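You operate a simulated robot arm through the tools that you are given. There is no shell and no other tool.

Carry out the task below with a simulated robot arm. There is one attempt and no reset: what you move stays moved.

TASK
Clear the stop fault, set the bar dial to 50, restart the pump.
Fine: pump selector to off, stop button out, push reset, pump selector to run; leave the other controls.
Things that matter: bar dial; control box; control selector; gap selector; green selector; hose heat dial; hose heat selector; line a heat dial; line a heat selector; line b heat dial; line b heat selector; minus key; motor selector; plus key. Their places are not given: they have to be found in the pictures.

Only the result counts: the job must be done as asked and must still hold three seconds after the hand-in. Knocking over, shifting, dropping, spilling or breaking anything else fails it.

THE ROBOT
A 7-joint arm with a fingered hand, fixed in place. Base frame: the origin is on the floor under the middle of its stand, x ahead of it, y to its left, z up. Readings come in cm, rad, newtons and seconds.
With the tool pointing down near the work surface it reaches from about 20 to 66 cm from the base axis. Its first joint turns from -2.007 to 2.007 rad. Payload 3.1 kg.
Tool frame: the origin (TCP) lies between the finger pads and is the grasp point; the fingertips stand 2.2 cm ahead of it; z points along the fingers, y is the line along which they close. The gripper opens to 11.2 cm; its body begins 6 cm behind the TCP. The gripper is a hand of 3 fingers: y runs from the thumb to the fingers, the wrist lies at [0, 0, -21.8] in the tool frame, and closing takes about 1.5 s.
Orientation is that of the tool frame in the base frame, as a unit quaternion [x, y, z, w]. With the fingers straight down and closing along the base's y, the tool's x points along the base's -x, its y along +y and its z along -z.

THE INTERFACE
- The arm moves only by the tool send_rows. Its argument "increments" is a list of rows, each an object of numbers (a shift or turn left out is 0, a gripper value left out holds the last): "x", "y", "z": the shift along the base's x, y, z in cm; "ax", "ay", "az": the turn, a rotation vector about the base's x, y, z in degrees. In form: [{"x": .., "y": .., "z": .., "ax": .., "ay": .., "az": ..}, ...]. A call has 1 to 20 rows; each row shifts and turns the commanded pose from where the row before left it. "fingers" is the finger opening in cm, from 0 to 11.2, set as the call begins (left out, the last holds). A row lasts 0.2 s, in which the tool goes at most 5 cm and 0.15 rad; a call with a longer step from one row to the next is refused whole, and so is a gripper value outside its range. Where a pose cannot be reached the arm comes as near as it can. A force on the tool above 40 N (or 10 N above the force at the start of the call, whichever is more), or a blocked arm, ends the call early, and 0.2 s more pass. The fingers move at their own pace (about 10.8 cm/s each) and stop on an object; they squeeze with about 31 N. The grip force told is the motor's: it shows also when the fingers shut on nothing. Time passes only in rows, and 0.2 s behind the last, so rows that do not move let the fingers close. It gives the time, the measured TCP pose, the force on the tool (base axes), the opening and the grip force at its end, in the units of the frame above (readings bear some noise), with the torque about the TCP (base axes, N m) and any sound that the robot's microphone picked up, and new pictures: "show" is both (left out), scene, wrist or none.
- Cameras (640 x 400 px; columns grow to the right, rows downward): "scene" is fixed at [22.96, 64.64, 169.79]; the picture's right is [-0.98, -0.18, 0.00], its down [-0.07, 0.36, -0.93] and it looks along [0.17, -0.92, -0.36] (base axes); focal length 369 px, centre (320, 200). "wrist" rides on the gripper at [6.6, 0.3, -8] in the tool frame; the picture's right is [-0.05, 1.00, 0.00], its down [-0.77, -0.04, -0.64] and it looks along [-0.64, -0.03, 0.77] (tool axes); focal length 275 px, centre (320, 200).
- raise_lower(by): slides the trunk up (or, below 0, down) by that many cm; the arm rides with it, the base frame stays. It gives what a move gives, with no picture.
- finger_targets(finger1, finger2, thumb_bend): sets how far each is bent, from 0 (flat) to 1 (curled in); at 0.3 the hand is open as for a grip, at 0.7 the pads meet at the TCP. One left out holds its place. A second passes; each finger stops where it meets its share of the squeeze, and holds until it gets a number again. A gripper value or a shape takes the hand back. It gives what a move gives, with no picture; readings hold the bend of each and the force on the fingers (four entries, about 0 where the hand has none), thumb and palm.
- grasp_type(shape): the hand has 3 fingers and takes this shape, open, in about a second: jaw (thumb against the fingers, like two jaws); tri (thumb and two fingers); tip (a fingertip pinch); poke (one finger out to press); point (the index stretched); flat (the hand flat); cup (the hand cupped); fist (a fist). The gripper value then closes the fingers along that shape, each until it touches; the sizes above hold for jaw. It gives what a move gives, with no picture.
- measure_at(camera, pixels): for up to 12 pixels [column, row] of the newest picture of that camera ("zoom" is the newest enlarged one), the place [x, y, z] in the base frame of the surface seen there, good to about 0.2 cm, but the place of the scene camera against the robot may be out by one fixed shift of up to 1.2 cm in any direction. No time passes.
- inspect(camera, box): a new picture of the part [left, top, right, bottom] of that camera's present view, enlarged. No time passes.
- sign_off(): hands the job in; it is judged then, once.

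Unless the task says otherwise, let go and move clear before handing in.

The tools are called after "Request:" by a JSON object that holds its "method" and its "body". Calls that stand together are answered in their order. send_rows: Moves the arm, as the interface text tells. Its arguments: {"type":"object","properties":{"increments":{"type":"array","items":{"type":"object","properties":{"x":{"type":"number"},"y":{"type":"number"},"z":{"type":"number"},"ax":{"type":"number"},"ay":{"type":"number"},"az":{"type":"number"}}}},"fingers":{"type":"number"},"show":{"type":"string","enum":["both","scene","wrist","none"]}},"required":["increments"]} The other tools are called the same way: raise_lower (by) moves the trunk up or down; grasp_type (shape) gives the hand a shape; finger_targets (finger1, finger2, thumb_bend) moves the fingers one by one; measure_at (camera, pixels) gives the place of the surface under pixels of a picture; inspect (camera, box) takes an enlarged picture of a part of a camera's view; sign_off () hands the job in.

At the start:

```text
time_s: 0.0
tcp_pos: [32.64, -26.07, 149.17]
ee_rot: [0.001, 1.0, 0.001, 0.001]
contact_force: [0.5, 0.1, 0.6]
moment: [0.02, 0.03, 0.01]
gripper_width: 11.18
gripper_force: 0.1
shape: jaw
bend: [0.3, 0.3, 0.3]
finger forces: [0.0, 0.1, 0.1, 0.0, 0.0, 0.0]
trunk travel left (down, up): [-93.7, 5.3]
```

scene: 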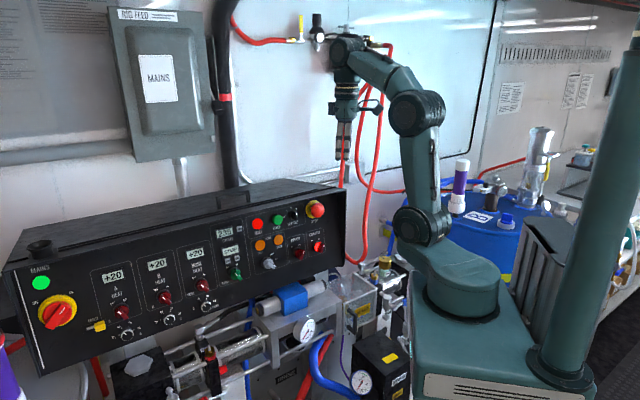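
wrist: 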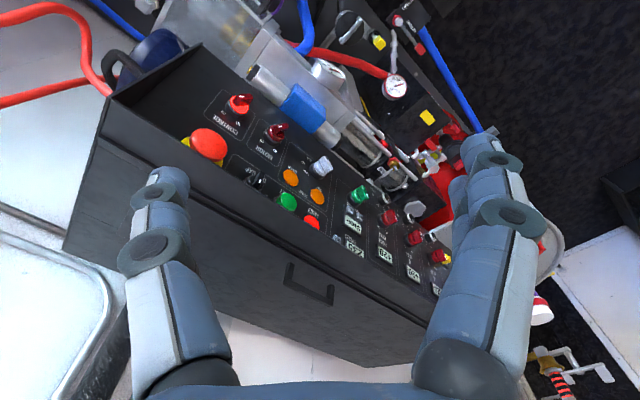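

The scene shows a control box spanning about pixels (5–345, 180–370), with displays, dials and a red stop button near (316, 209). I'll look closer at the panel first.

Request:
{"method": "inspect", "body": {"camera": "scene", "box": [200, 190, 350, 300]}}

Request:
{"method": "inspect", "body": {"camera": "scene", "box": [20, 230, 220, 370]}}

Request:
{"method": "inspect", "body": {"camera": "wrist", "box": [160, 70, 480, 310]}}

```text
3.64 times, centred on (275, 245) of scene
```

zoom: 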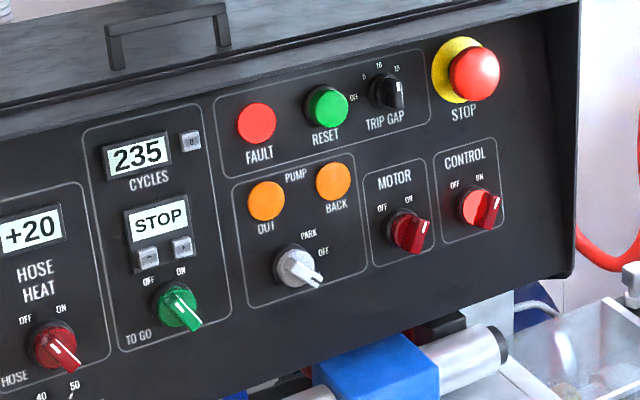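

```text
2.86 times, centred on (120, 300) of scene
```

zoom: 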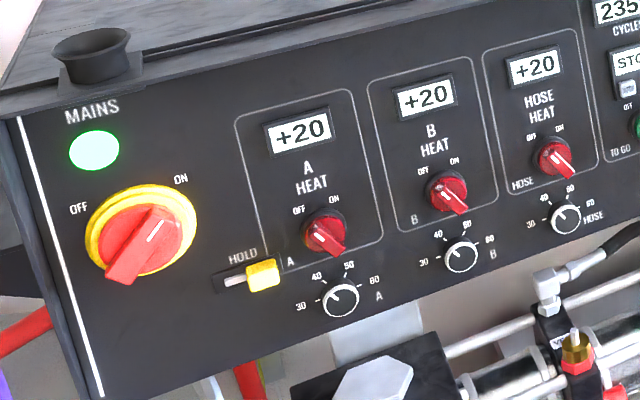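

```text
1.67 times, centred on (320, 190) of wrist
```

zoom: 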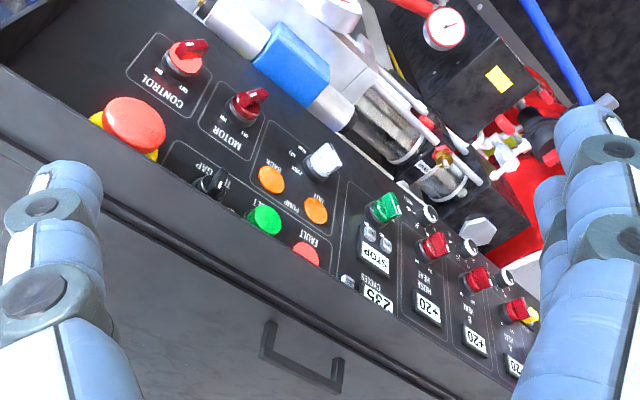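

The panel shows A, B and hose heat groups, a STOP display with two keys, the pump selector (white), and the red stop mushroom. I still need to find the bar dial, so I'll zoom in more on the panel and on the gauges near (305, 330) and (362, 380).

Request:
{"method": "inspect", "body": {"camera": "scene", "box": [210, 220, 290, 290]}}

Request:
{"method": "inspect", "body": {"camera": "scene", "box": [250, 190, 340, 280]}}

Request:
{"method": "inspect", "body": {"camera": "scene", "box": [240, 270, 440, 400]}}

Request:
{"method": "inspect", "body": {"camera": "scene", "box": [100, 290, 260, 400]}}

Request:
{"method": "inspect", "body": {"camera": "wrist", "box": [300, 0, 500, 140]}}

Request:
{"method": "inspect", "body": {"camera": "scene", "box": [360, 130, 640, 310]}}

```text
5.71 times, centred on (250, 255) of scene
```

zoom: 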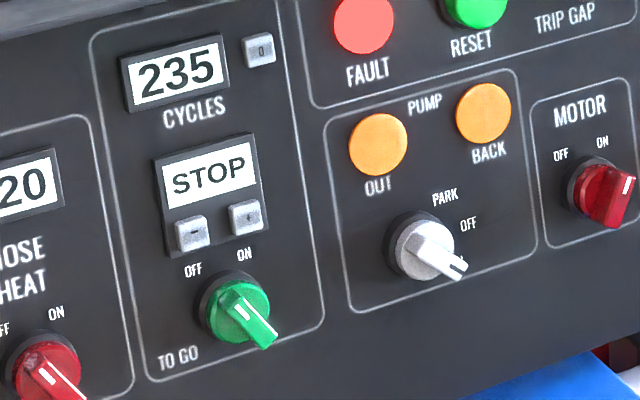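

```text
4.44 times, centred on (295, 235) of scene
```

zoom: 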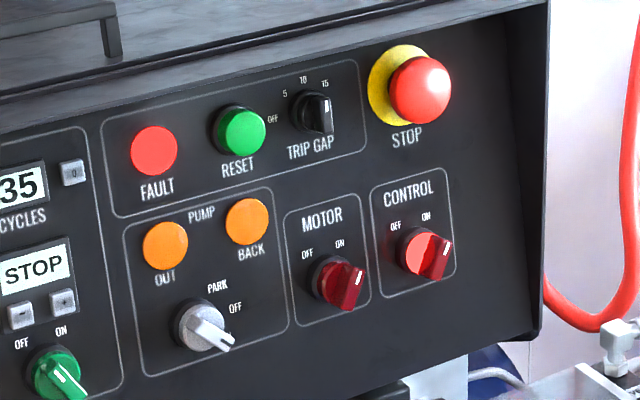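

```text
3.08 times, centred on (340, 335) of scene
```

zoom: 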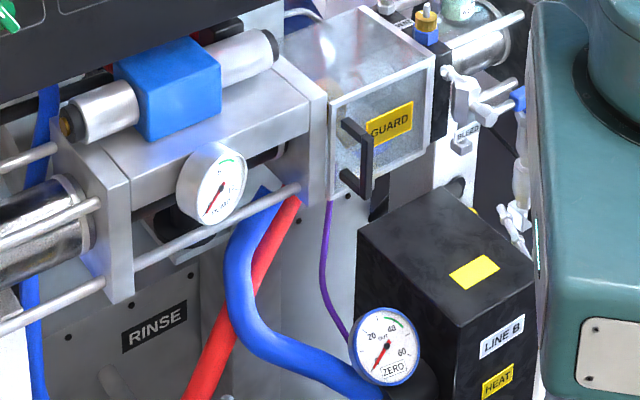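

```text
3.64 times, centred on (180, 345) of scene
```

zoom: 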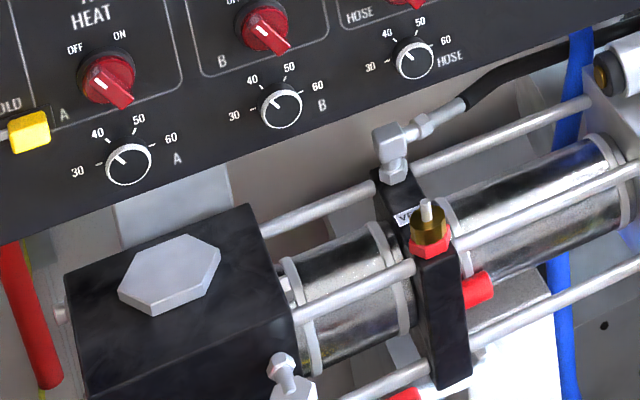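

```text
2.86 times, centred on (400, 70) of wrist
```

zoom: 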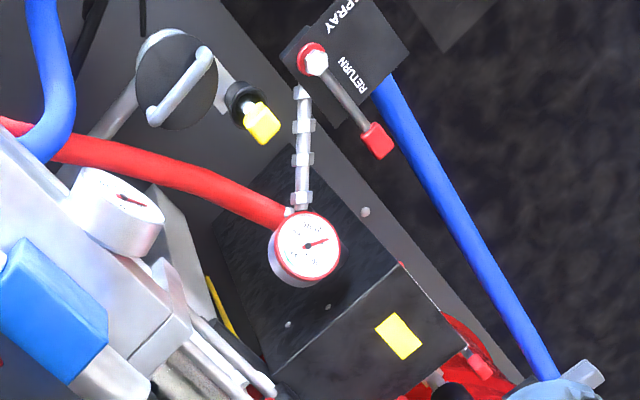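

```text
2.22 times, centred on (500, 220) of scene
```

zoom: 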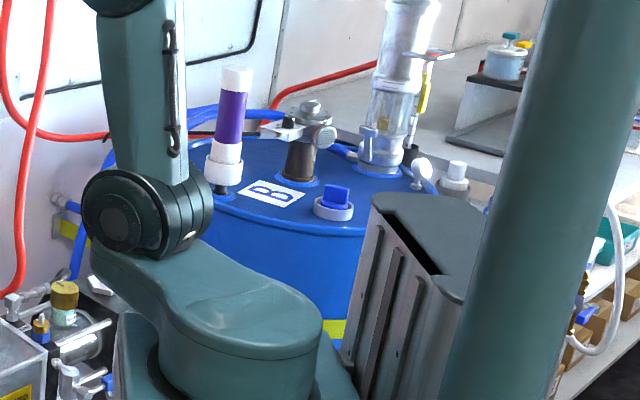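

The panel's heat dials (30–60) are labelled A, B and HOSE, so the bar dial must be elsewhere. I'll inspect the wall regulator near (310, 35), the gauges, and the wrist view of the pump gauge.

Request:
{"method": "inspect", "body": {"camera": "scene", "box": [270, 0, 400, 80]}}

Request:
{"method": "inspect", "body": {"camera": "scene", "box": [280, 300, 340, 350]}}

Request:
{"method": "inspect", "body": {"camera": "scene", "box": [335, 355, 395, 400]}}

Request:
{"method": "inspect", "body": {"camera": "scene", "box": [340, 240, 430, 330]}}

Request:
{"method": "inspect", "body": {"camera": "scene", "box": [0, 0, 240, 180]}}

Request:
{"method": "inspect", "body": {"camera": "wrist", "box": [160, 0, 420, 160]}}

Request:
{"method": "measure_at", "body": {"camera": "scene", "pixels": [[316, 209], [278, 221], [270, 263], [235, 271], [300, 254], [319, 246], [362, 380], [306, 331], [58, 312], [293, 214], [121, 312], [205, 286]]}}

```text
4.92 times, centred on (335, 40) of scene
```

zoom: 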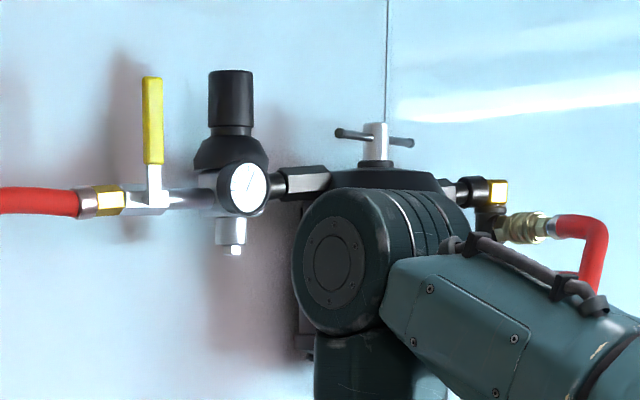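

```text
8.00 times, centred on (310, 325) of scene
```

zoom: 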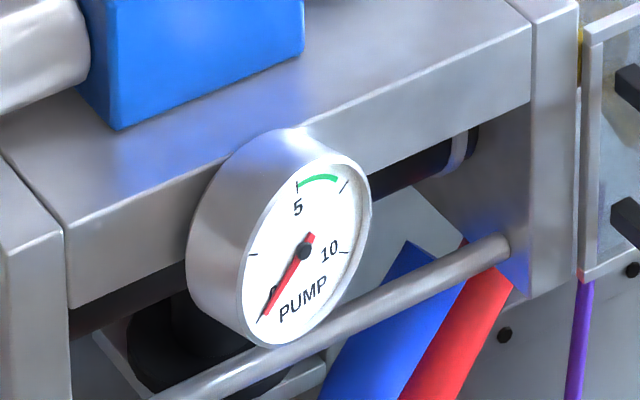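

```text
8.89 times, centred on (365, 378) of scene
```

zoom: 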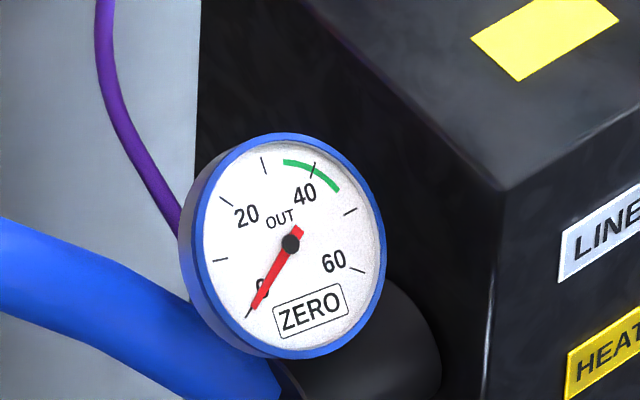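

```text
4.44 times, centred on (385, 285) of scene
```

zoom: 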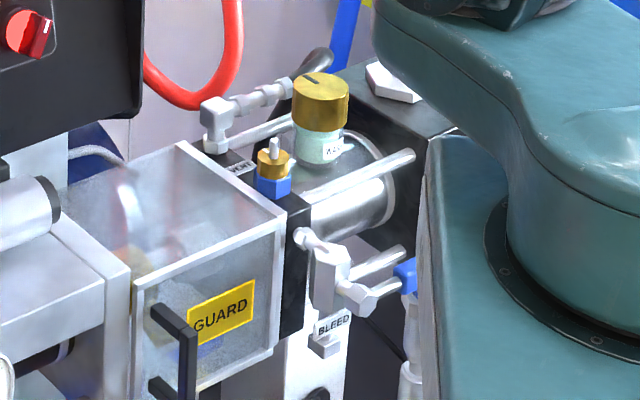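

```text
2.22 times, centred on (120, 90) of scene
```

zoom: 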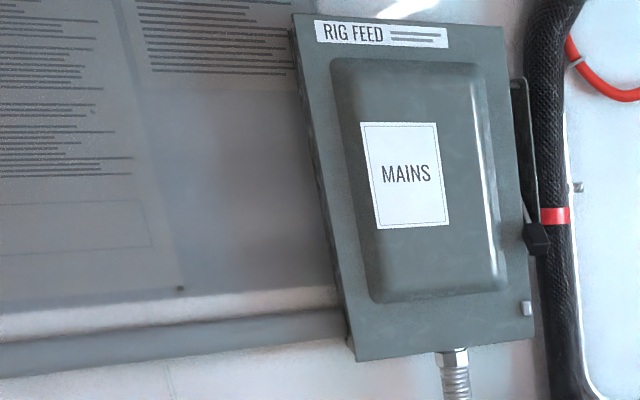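

```text
2.46 times, centred on (290, 80) of wrist
```

zoom: 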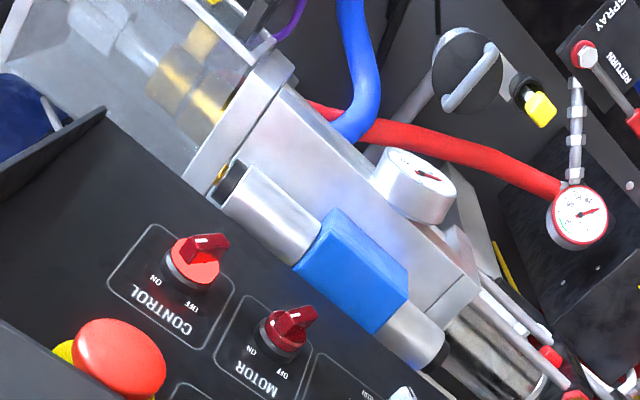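

```text
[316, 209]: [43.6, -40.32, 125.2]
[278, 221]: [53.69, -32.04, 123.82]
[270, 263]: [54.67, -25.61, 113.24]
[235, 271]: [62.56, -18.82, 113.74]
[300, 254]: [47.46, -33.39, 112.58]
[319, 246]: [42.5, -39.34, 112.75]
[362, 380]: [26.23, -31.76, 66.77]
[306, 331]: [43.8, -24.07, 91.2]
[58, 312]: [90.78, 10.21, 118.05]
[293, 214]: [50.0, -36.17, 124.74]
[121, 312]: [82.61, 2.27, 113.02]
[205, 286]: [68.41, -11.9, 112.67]
```

The panel faces roughly (-0.7, +0.7) toward the robot, and the pump gauge reads 0–10 and the line gauge 0–60. I'll inspect the brass knob at (383, 262) and several other candidates for the bar dial.

Request:
{"method": "inspect", "body": {"camera": "scene", "box": [368, 250, 402, 280]}}

Request:
{"method": "inspect", "body": {"camera": "scene", "box": [10, 225, 110, 290]}}

Request:
{"method": "inspect", "body": {"camera": "scene", "box": [230, 270, 290, 310]}}

Request:
{"method": "inspect", "body": {"camera": "scene", "box": [450, 130, 560, 220]}}

Request:
{"method": "measure_at", "body": {"camera": "scene", "pixels": [[384, 260], [381, 258], [386, 270], [40, 245], [345, 187], [8, 268], [45, 375], [340, 262], [219, 282], [335, 205], [300, 290], [330, 200]]}}

```text
13.33 times, centred on (385, 265) of scene
```

zoom: 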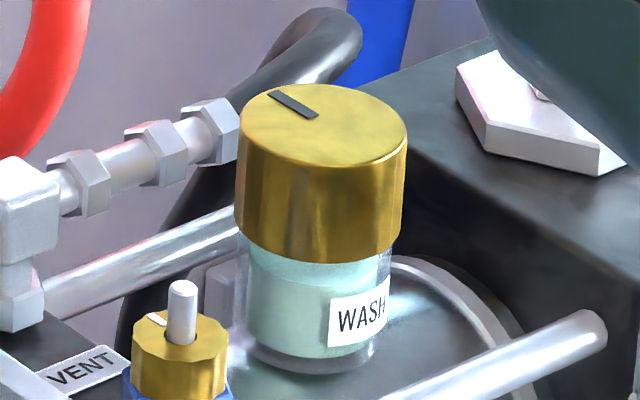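

```text
6.15 times, centred on (60, 258) of scene
```

zoom: 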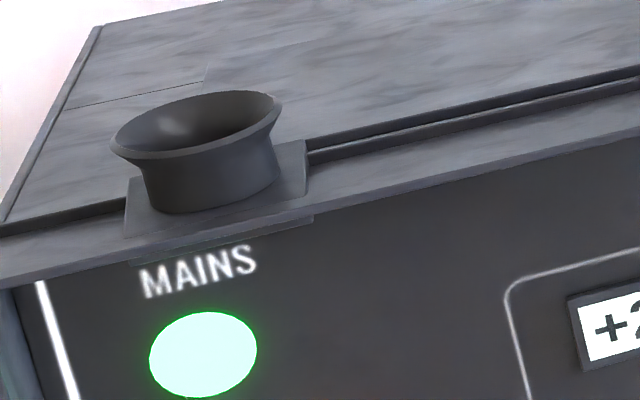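

```text
10.00 times, centred on (260, 290) of scene
```

zoom: 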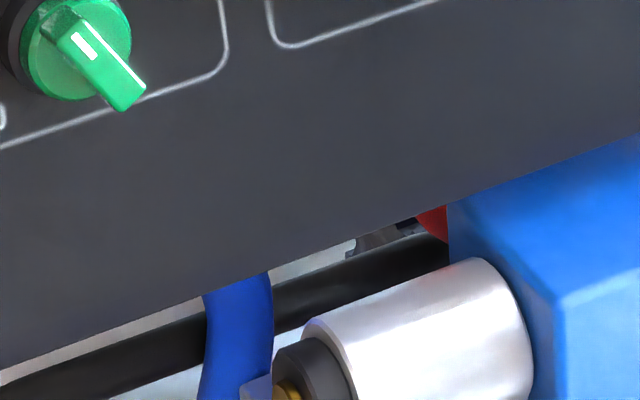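

```text
4.44 times, centred on (505, 175) of scene
```

zoom: 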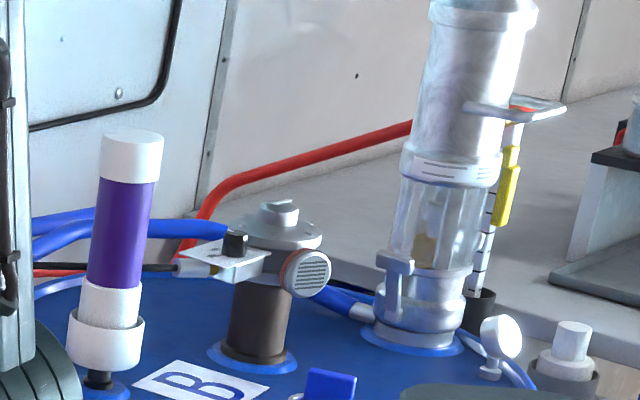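

```text
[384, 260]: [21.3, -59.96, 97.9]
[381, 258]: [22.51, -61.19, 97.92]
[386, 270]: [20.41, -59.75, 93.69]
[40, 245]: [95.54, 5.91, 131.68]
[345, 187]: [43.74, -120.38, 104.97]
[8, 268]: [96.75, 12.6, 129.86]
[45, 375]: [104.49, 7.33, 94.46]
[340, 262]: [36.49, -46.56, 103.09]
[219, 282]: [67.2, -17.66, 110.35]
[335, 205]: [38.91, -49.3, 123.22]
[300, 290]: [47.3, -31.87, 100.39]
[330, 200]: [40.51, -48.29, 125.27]
```

The brass knob is only a wash jar cap, so the bar dial is not visible yet. I'll measure the panel plane, then move the wrist camera for a frontal look.

Request:
{"method": "measure_at", "body": {"camera": "scene", "pixels": [[333, 235], [333, 215], [325, 262], [290, 275], [250, 290], [285, 243], [215, 300], [150, 328], [100, 345], [80, 295], [90, 265], [60, 362]]}}

Request:
{"method": "measure_at", "body": {"camera": "wrist", "pixels": [[208, 145], [242, 103], [278, 131], [287, 200], [321, 168], [263, 186], [310, 222], [311, 290], [130, 115], [80, 200], [230, 190], [180, 100]]}}

```text
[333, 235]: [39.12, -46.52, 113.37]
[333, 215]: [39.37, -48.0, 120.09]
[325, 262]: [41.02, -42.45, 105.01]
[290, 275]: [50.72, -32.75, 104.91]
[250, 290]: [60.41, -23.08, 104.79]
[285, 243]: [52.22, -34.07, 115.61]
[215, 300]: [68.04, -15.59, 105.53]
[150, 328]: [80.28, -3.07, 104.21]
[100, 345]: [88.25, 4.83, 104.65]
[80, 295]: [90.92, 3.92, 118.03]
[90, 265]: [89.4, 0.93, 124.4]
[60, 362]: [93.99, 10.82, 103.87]
```

```text
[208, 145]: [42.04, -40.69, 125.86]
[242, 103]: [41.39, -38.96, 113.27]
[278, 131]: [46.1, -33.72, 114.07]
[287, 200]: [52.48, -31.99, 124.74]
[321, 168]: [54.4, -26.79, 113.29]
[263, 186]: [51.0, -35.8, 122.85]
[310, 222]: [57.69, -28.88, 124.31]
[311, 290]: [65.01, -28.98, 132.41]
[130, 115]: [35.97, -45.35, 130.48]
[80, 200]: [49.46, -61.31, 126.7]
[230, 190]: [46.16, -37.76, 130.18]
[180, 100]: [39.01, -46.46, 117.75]
```

The panel plane is fitted: it faces (-0.70, 0.70, 0.18), with its lateral axis along (0.71, 0.71). I'll back off, turn the tool to face the panel and pitch up so the wrist camera sees it from the front.

Request:
{"method": "send_rows", "body": {"increments": [{"x": -1, "y": 1, "az": -7.5}, {"x": -1, "y": 1, "az": -7.5}, {"x": -1, "y": 1, "az": -7.5}, {"x": -1, "y": 1, "az": -7.5}, {"x": -1, "y": 1, "az": -7.5}, {"x": -1, "y": 1, "az": -7.5}, {"ax": -5.6, "ay": -5.6}, {"ax": -5.6, "ay": -5.6}, {"ax": -5.6, "ay": -5.6}, {"ax": -5.6, "ay": -5.6}], "show": "both"}}

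```text
time_s: 2.2
tcp_pos: [26.32, -19.97, 149.28]
ee_rot: [0.368, 0.888, -0.104, 0.254]
contact_force: [0.4, 0.7, 0.1]
moment: [-0.03, -0.01, -0.01]
gripper_width: 11.2
gripper_force: 0.0
shape: jaw
bend: [0.3, 0.3, 0.3]
finger forces: [0.1, 0.0, 0.0, 0.0, 0.1, 0.0]
trunk travel left (down, up): [-93.7, 5.3]
```

scene: 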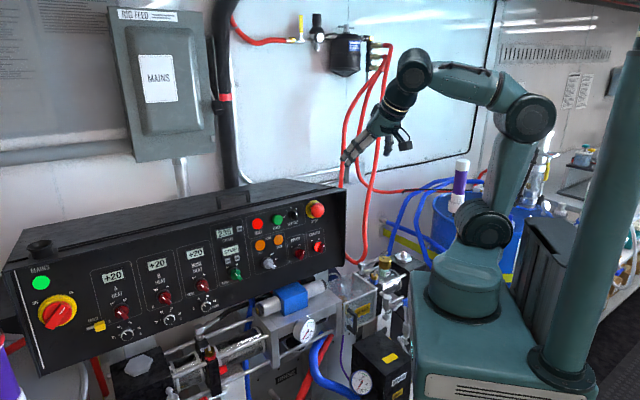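
wrist: 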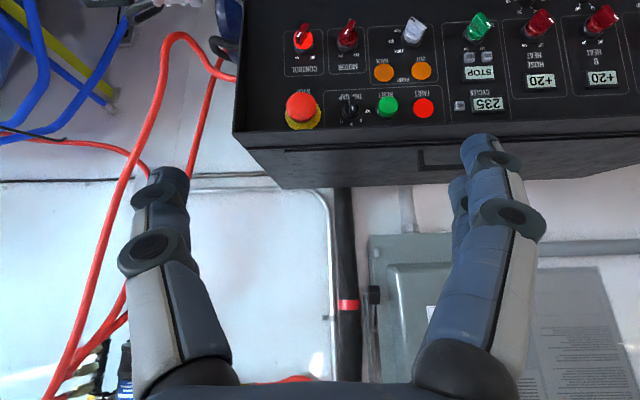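

The view now shows the panel upside-down with all its controls, but no bar dial. I'll lower the trunk to look at the lower equipment and the panel head-on.

Request:
{"method": "raise_lower", "body": {"by": -25}}

Request:
{"method": "send_rows", "body": {"increments": [{}], "show": "both"}}

```text
time_s: 4.8
tcp_pos: [26.47, -20.0, 124.15]
ee_rot: [0.368, 0.889, -0.104, 0.252]
contact_force: [-0.3, -1.2, -0.2]
moment: [-0.04, 0.03, 0.01]
gripper_width: 11.19
gripper_force: 0.0
shape: jaw
bend: [0.3, 0.3, 0.3]
finger forces: [0.0, 0.0, 0.1, 0.0, 0.1, 0.0]
trunk travel left (down, up): [-68.7, 30.3]
```

```text
time_s: 5.2
tcp_pos: [26.49, -20.16, 124.22]
ee_rot: [0.368, 0.889, -0.105, 0.252]
contact_force: [-1.0, -0.2, 0.0]
moment: [-0.02, 0.0, -0.02]
gripper_width: 11.2
gripper_force: 0.1
shape: jaw
bend: [0.3, 0.3, 0.3]
finger forces: [0.0, 0.1, 0.1, 0.0, 0.0, 0.1]
trunk travel left (down, up): [-68.7, 30.3]
```

scene: 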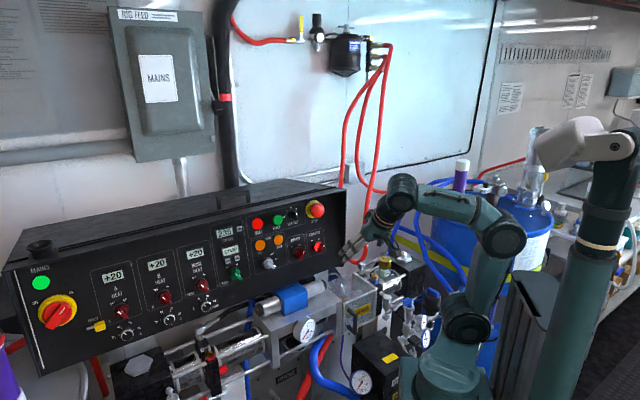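
wrist: 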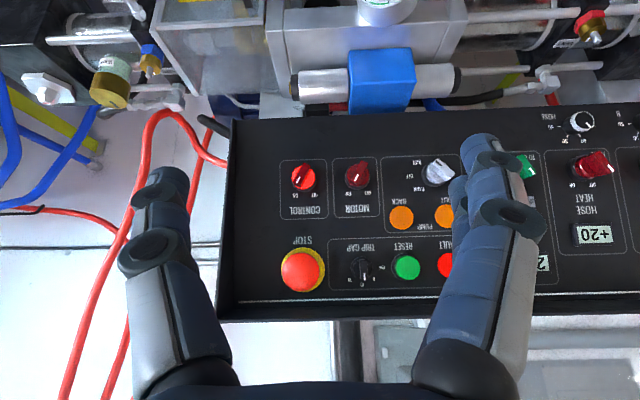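

Request:
{"method": "inspect", "body": {"camera": "wrist", "box": [220, 120, 480, 320]}}

Request:
{"method": "inspect", "body": {"camera": "wrist", "box": [0, 0, 300, 150]}}

Request:
{"method": "inspect", "body": {"camera": "wrist", "box": [260, 0, 640, 150]}}

Request:
{"method": "inspect", "body": {"camera": "scene", "box": [370, 240, 450, 350]}}

```text
2.00 times, centred on (350, 220) of wrist
```

zoom: 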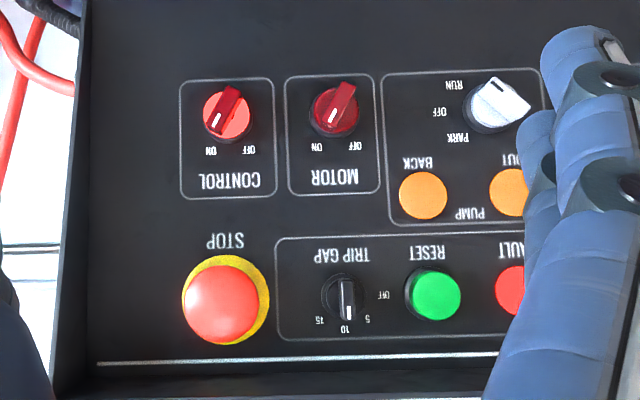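

```text
2.13 times, centred on (150, 75) of wrist
```

zoom: 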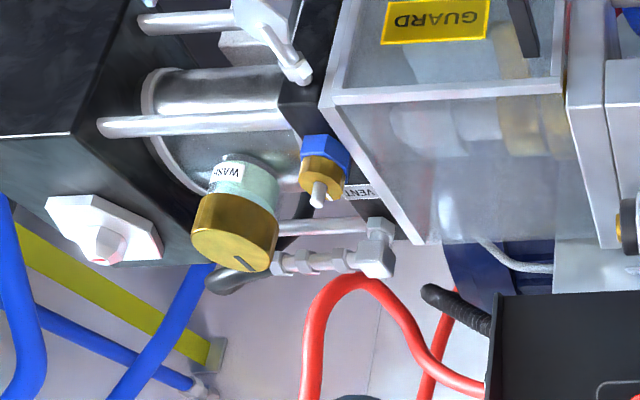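

```text
1.68 times, centred on (450, 75) of wrist
```

zoom: 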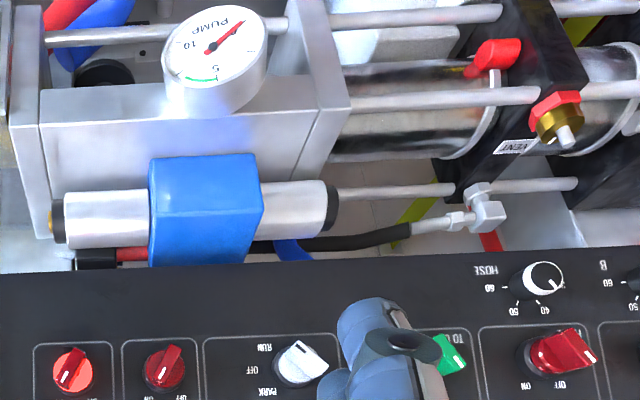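

```text
3.64 times, centred on (410, 295) of scene
```

zoom: 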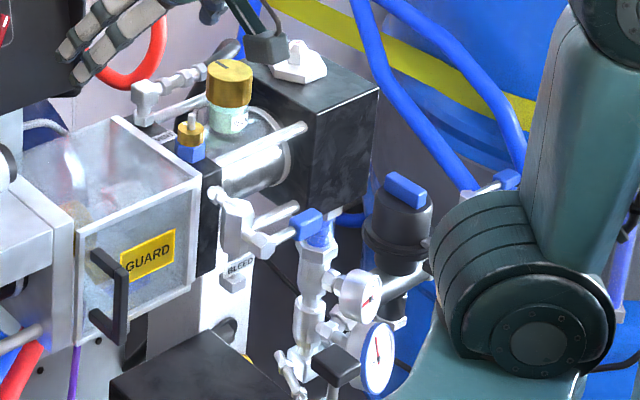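

The pump selector has PARK / OFF / RUN and appears to point to RUN. The bar dial still isn't visible, so I'll pitch the camera down to look at the equipment below the panel.

Request:
{"method": "send_rows", "body": {"increments": [{"ax": 5.6, "ay": 5.6}, {"ax": 5.6, "ay": 5.6}, {"ax": 5.6, "ay": 5.6}, {"ax": 5.6, "ay": 5.6}], "show": "wrist"}}

Request:
{"method": "inspect", "body": {"camera": "wrist", "box": [320, 160, 520, 300]}}

Request:
{"method": "inspect", "body": {"camera": "wrist", "box": [320, 0, 640, 200]}}

Request:
{"method": "inspect", "body": {"camera": "wrist", "box": [0, 0, 320, 200]}}

```text
time_s: 6.2
tcp_pos: [26.68, -20.19, 124.19]
ee_rot: [0.383, 0.924, 0.0, -0.001]
contact_force: [0.2, -0.6, -0.7]
moment: [-0.05, -0.02, -0.03]
gripper_width: 11.2
gripper_force: 0.1
shape: jaw
bend: [0.3, 0.3, 0.3]
finger forces: [0.0, 0.1, 0.0, 0.1, 0.0, 0.0]
trunk travel left (down, up): [-68.7, 30.3]
```

wrist: 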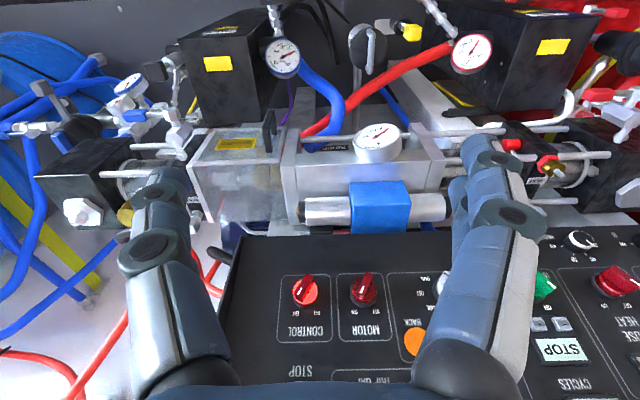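

```text
2.86 times, centred on (420, 230) of wrist
```

zoom: 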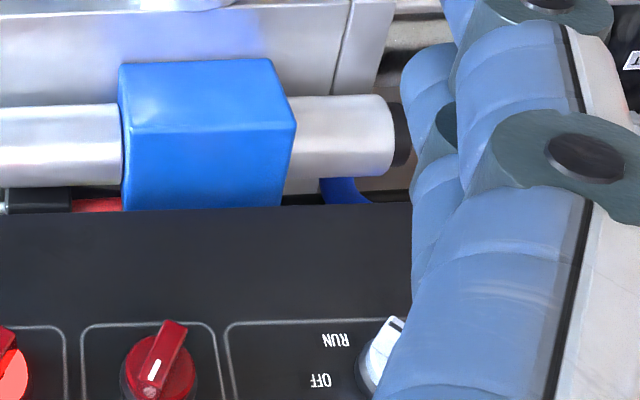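

```text
2.00 times, centred on (480, 100) of wrist
```

zoom: 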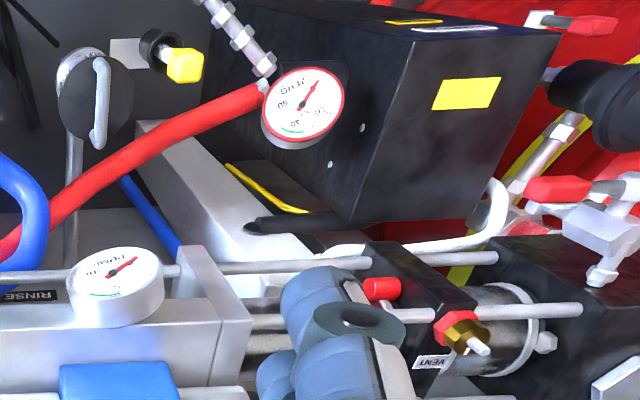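

```text
2.00 times, centred on (160, 100) of wrist
```

zoom: 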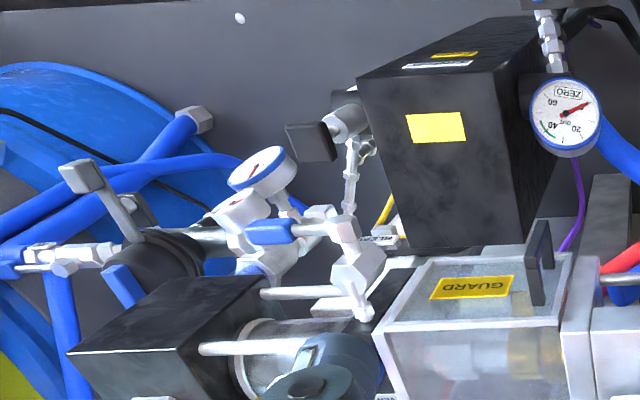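

No bar dial is evident among the lines and gauges seen so far. I'll zoom on the remaining candidates: the black disc with a handle at wrist (368, 45), the yellow knob, and the wall unit.

Request:
{"method": "inspect", "body": {"camera": "wrist", "box": [330, 0, 450, 80]}}

Request:
{"method": "inspect", "body": {"camera": "wrist", "box": [520, 0, 640, 160]}}

Request:
{"method": "inspect", "body": {"camera": "wrist", "box": [100, 60, 220, 140]}}

Request:
{"method": "inspect", "body": {"camera": "scene", "box": [280, 5, 400, 85]}}

Request:
{"method": "inspect", "body": {"camera": "scene", "box": [540, 60, 640, 300]}}

Request:
{"method": "inspect", "body": {"camera": "scene", "box": [0, 300, 140, 400]}}

Request:
{"method": "inspect", "body": {"camera": "scene", "box": [90, 250, 230, 345]}}

```text
5.00 times, centred on (390, 40) of wrist
```

zoom: 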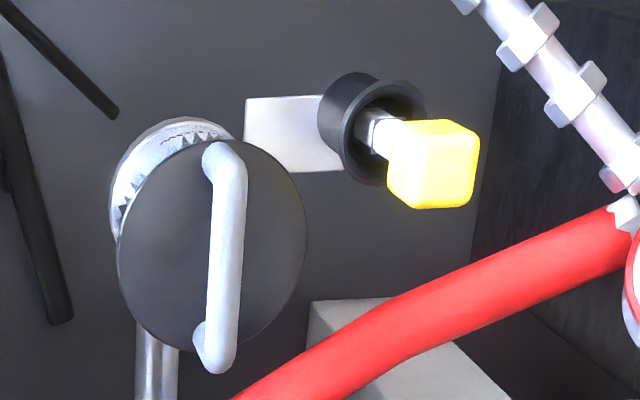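

```text
2.50 times, centred on (580, 80) of wrist
```

zoom: 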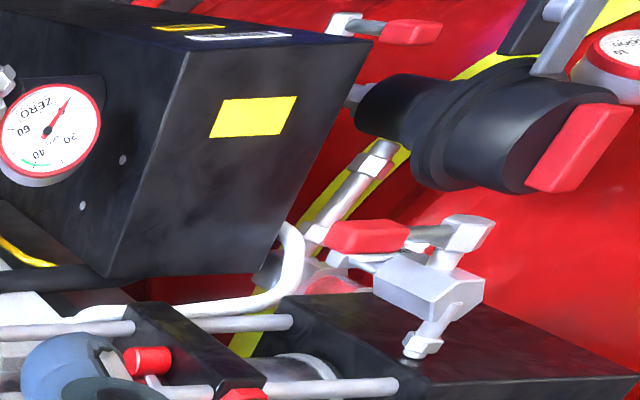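

```text
5.00 times, centred on (160, 100) of wrist
```

zoom: 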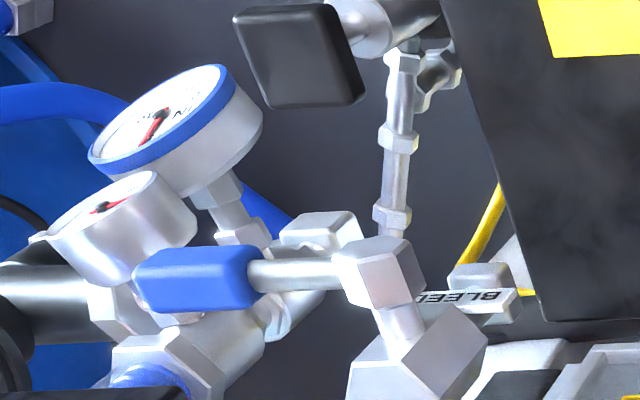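

```text
5.00 times, centred on (340, 45) of scene
```

zoom: 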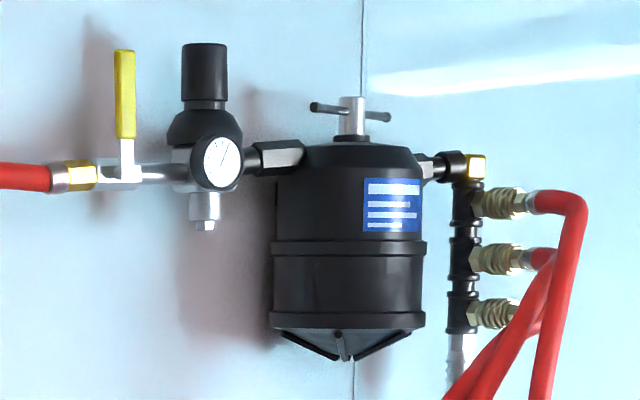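

```text
1.67 times, centred on (590, 180) of scene
```

zoom: 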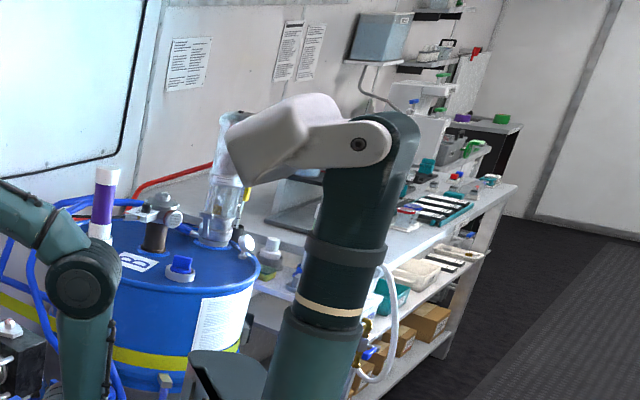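

```text
4.00 times, centred on (70, 350) of scene
```

zoom: 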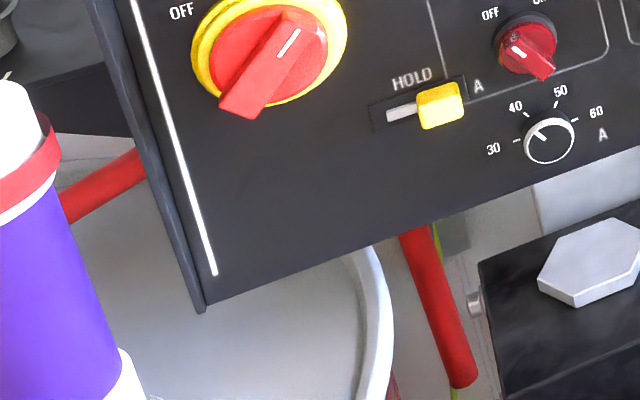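

```text
4.21 times, centred on (160, 298) of scene
```

zoom: 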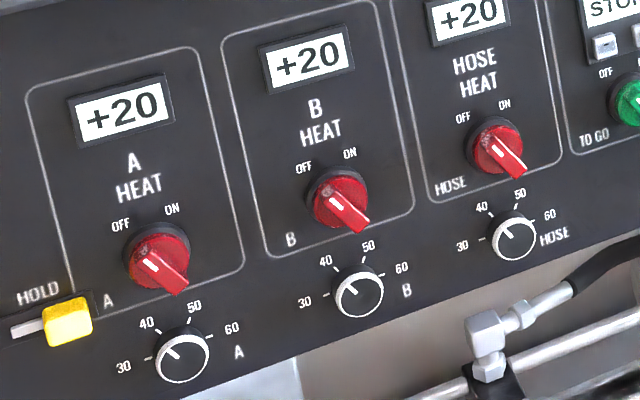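

The black disc with a silver bar handle at wrist (372, 45) sits on a ring with graduations, so it may be the bar dial. I'll measure its location and look at it from the scene camera.

Request:
{"method": "measure_at", "body": {"camera": "wrist", "pixels": [[372, 60], [360, 45], [375, 45], [370, 28], [356, 22], [412, 34], [400, 25], [345, 150], [380, 140], [300, 200], [425, 200], [380, 200]]}}

Request:
{"method": "inspect", "body": {"camera": "scene", "box": [260, 320, 360, 400]}}

Request:
{"method": "inspect", "body": {"camera": "wrist", "box": [345, 15, 395, 50]}}

```text
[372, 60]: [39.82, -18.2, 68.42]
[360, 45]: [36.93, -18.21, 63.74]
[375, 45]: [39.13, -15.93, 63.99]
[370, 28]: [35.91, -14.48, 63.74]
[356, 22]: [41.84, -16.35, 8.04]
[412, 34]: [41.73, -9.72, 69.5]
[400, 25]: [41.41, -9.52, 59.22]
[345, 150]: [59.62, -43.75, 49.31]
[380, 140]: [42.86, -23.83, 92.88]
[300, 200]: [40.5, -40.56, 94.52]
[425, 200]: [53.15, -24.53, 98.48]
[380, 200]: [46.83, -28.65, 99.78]
```

```text
5.00 times, centred on (310, 360) of scene
```

zoom: 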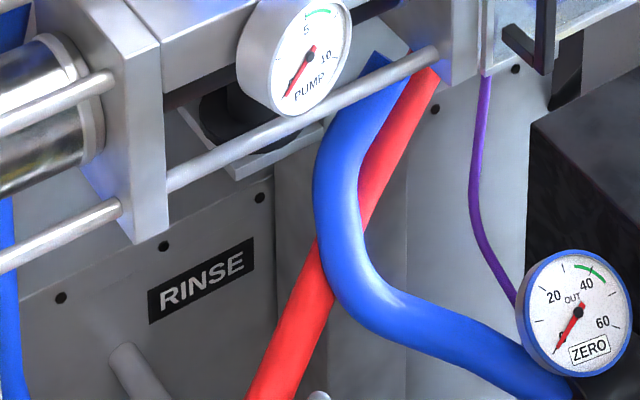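

```text
11.43 times, centred on (370, 32) of wrist
```

zoom: 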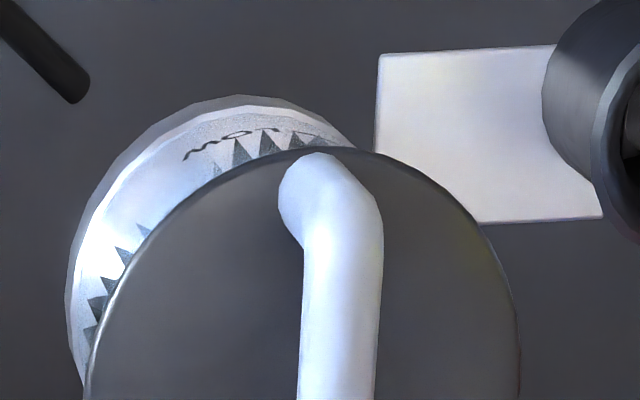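

That disc is a rinse "FLOW" valve, not the bar dial. I'll sweep the wrist camera left and right to search the rest of the rig.

Request:
{"method": "send_rows", "body": {"increments": [{"az": 8}, {"az": 8}, {"az": 8}, {"az": 8}, {"az": 8}, {"az": 8}, {"az": 8}], "show": "wrist"}}

Request:
{"method": "inspect", "body": {"camera": "wrist", "box": [0, 0, 320, 200]}}

Request:
{"method": "inspect", "body": {"camera": "wrist", "box": [320, 0, 640, 200]}}

Request:
{"method": "inspect", "body": {"camera": "wrist", "box": [160, 150, 480, 350]}}

```text
time_s: 7.8
tcp_pos: [26.61, -20.04, 124.33]
ee_rot: [-0.097, 0.995, 0.001, 0.0]
contact_force: [0.0, 1.0, 0.2]
moment: [0.02, -0.01, -0.02]
gripper_width: 11.16
gripper_force: 0.1
shape: jaw
bend: [0.3, 0.3, 0.3]
finger forces: [0.1, 0.1, 0.0, 0.0, 0.1, 0.1]
trunk travel left (down, up): [-68.7, 30.3]
```

wrist: 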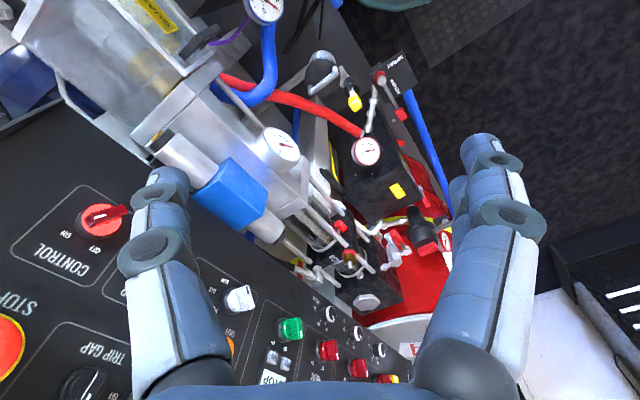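

```text
2.00 times, centred on (160, 100) of wrist
```

zoom: 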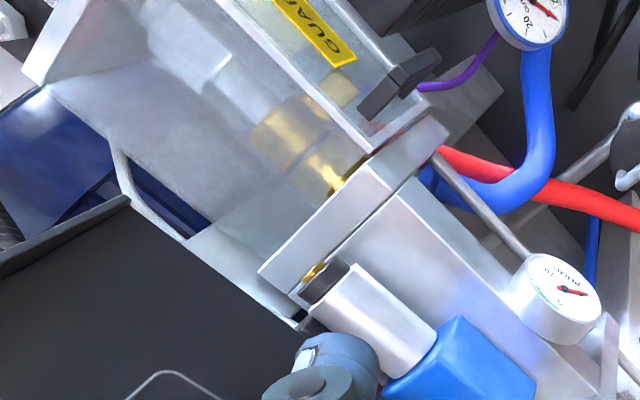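

```text
2.00 times, centred on (480, 100) of wrist
```

zoom: 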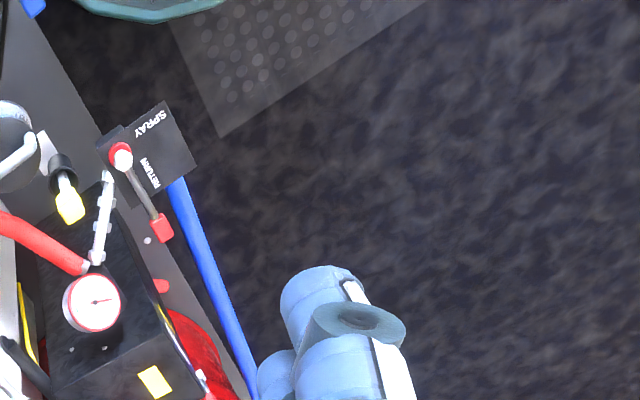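

```text
2.00 times, centred on (320, 250) of wrist
```

zoom: 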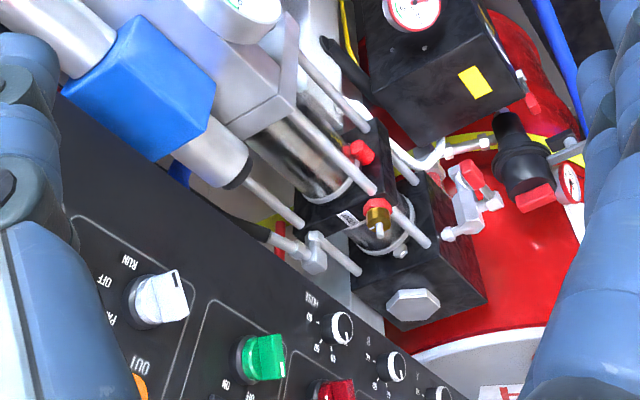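

A dark-blue object sits behind the guard and under the box (wrist zoom pixel ~(60, 170)). I'll sweep the other way to look at that region and the B side.

Request:
{"method": "send_rows", "body": {"increments": [{"az": -8}, {"az": -8}, {"az": -8}, {"az": -8}, {"az": -8}, {"az": -8}, {"az": -8}, {"az": -8}, {"az": -8}, {"az": -8}, {"az": -8}, {"az": -8}], "show": "both"}}

Request:
{"method": "inspect", "body": {"camera": "wrist", "box": [320, 0, 640, 200]}}

Request:
{"method": "inspect", "body": {"camera": "wrist", "box": [0, 0, 320, 200]}}

Request:
{"method": "inspect", "body": {"camera": "wrist", "box": [160, 200, 480, 400]}}

```text
time_s: 10.4
tcp_pos: [26.44, -20.15, 124.2]
ee_rot: [0.676, 0.737, 0.0, 0.0]
contact_force: [-0.4, 0.2, -0.9]
moment: [0.01, 0.02, 0.02]
gripper_width: 11.2
gripper_force: 0.0
shape: jaw
bend: [0.3, 0.3, 0.3]
finger forces: [0.0, 0.0, 0.1, 0.0, 0.1, 0.0]
trunk travel left (down, up): [-68.7, 30.3]
```

scene: 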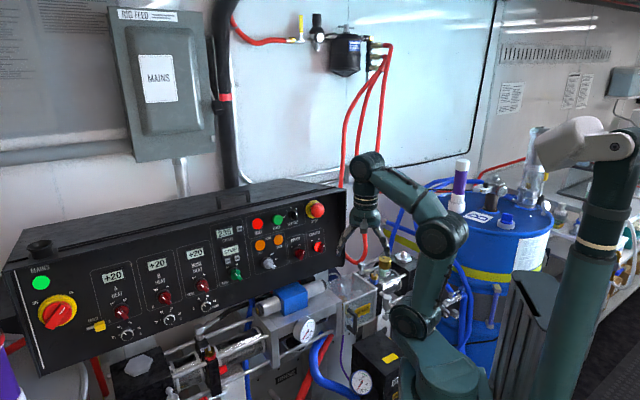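
wrist: 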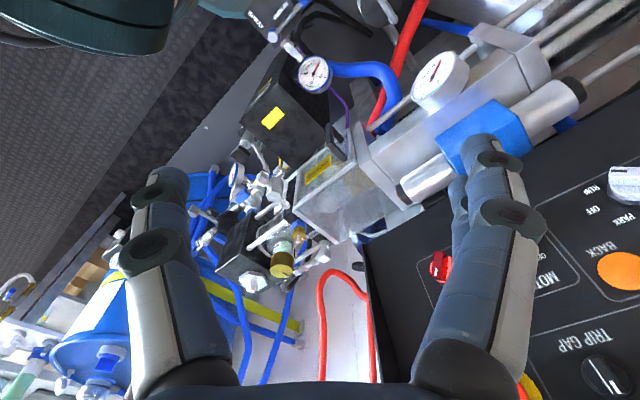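

```text
2.00 times, centred on (480, 100) of wrist
```

zoom: 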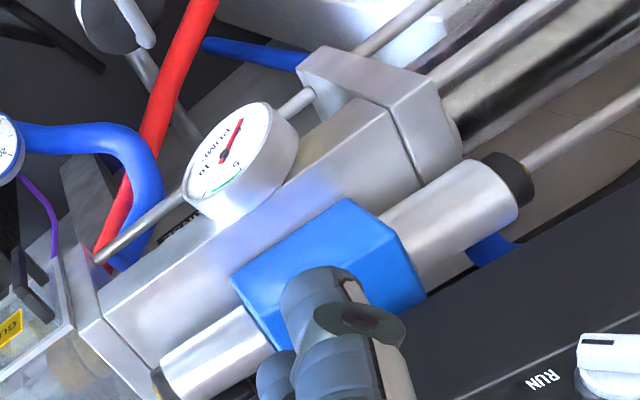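

```text
2.00 times, centred on (160, 100) of wrist
```

zoom: 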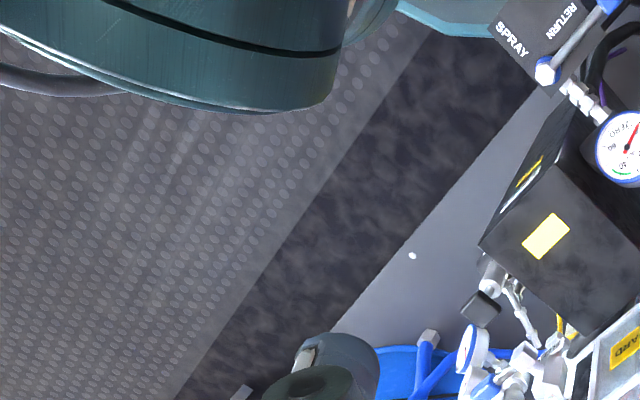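

```text
2.00 times, centred on (320, 300) of wrist
```

zoom: 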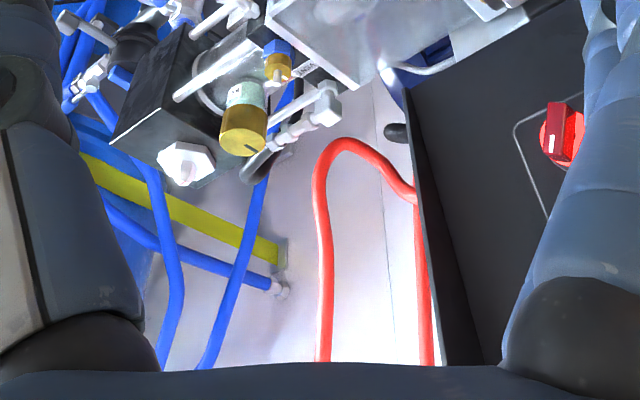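

There's a partly hidden black round object on a bracket under the pump manifold, near scene (292, 342). I'll zoom in and measure it.

Request:
{"method": "inspect", "body": {"camera": "scene", "box": [270, 325, 330, 362]}}

Request:
{"method": "measure_at", "body": {"camera": "scene", "pixels": [[291, 343], [296, 345], [288, 340], [307, 357], [300, 350], [312, 352], [306, 330], [294, 378], [350, 290], [330, 300]]}}

```text
10.67 times, centred on (300, 344) of scene
```

zoom: 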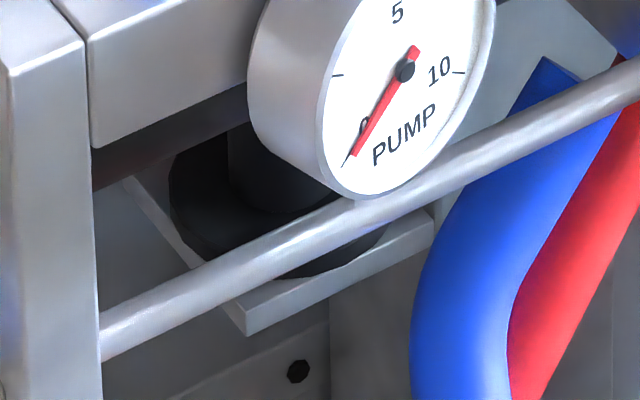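

```text
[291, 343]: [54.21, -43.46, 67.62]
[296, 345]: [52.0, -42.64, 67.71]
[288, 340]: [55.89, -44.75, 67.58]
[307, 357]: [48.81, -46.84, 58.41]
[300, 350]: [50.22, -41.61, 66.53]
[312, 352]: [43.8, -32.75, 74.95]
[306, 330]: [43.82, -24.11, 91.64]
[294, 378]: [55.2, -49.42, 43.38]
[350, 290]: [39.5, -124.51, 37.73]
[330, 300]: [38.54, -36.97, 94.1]
```

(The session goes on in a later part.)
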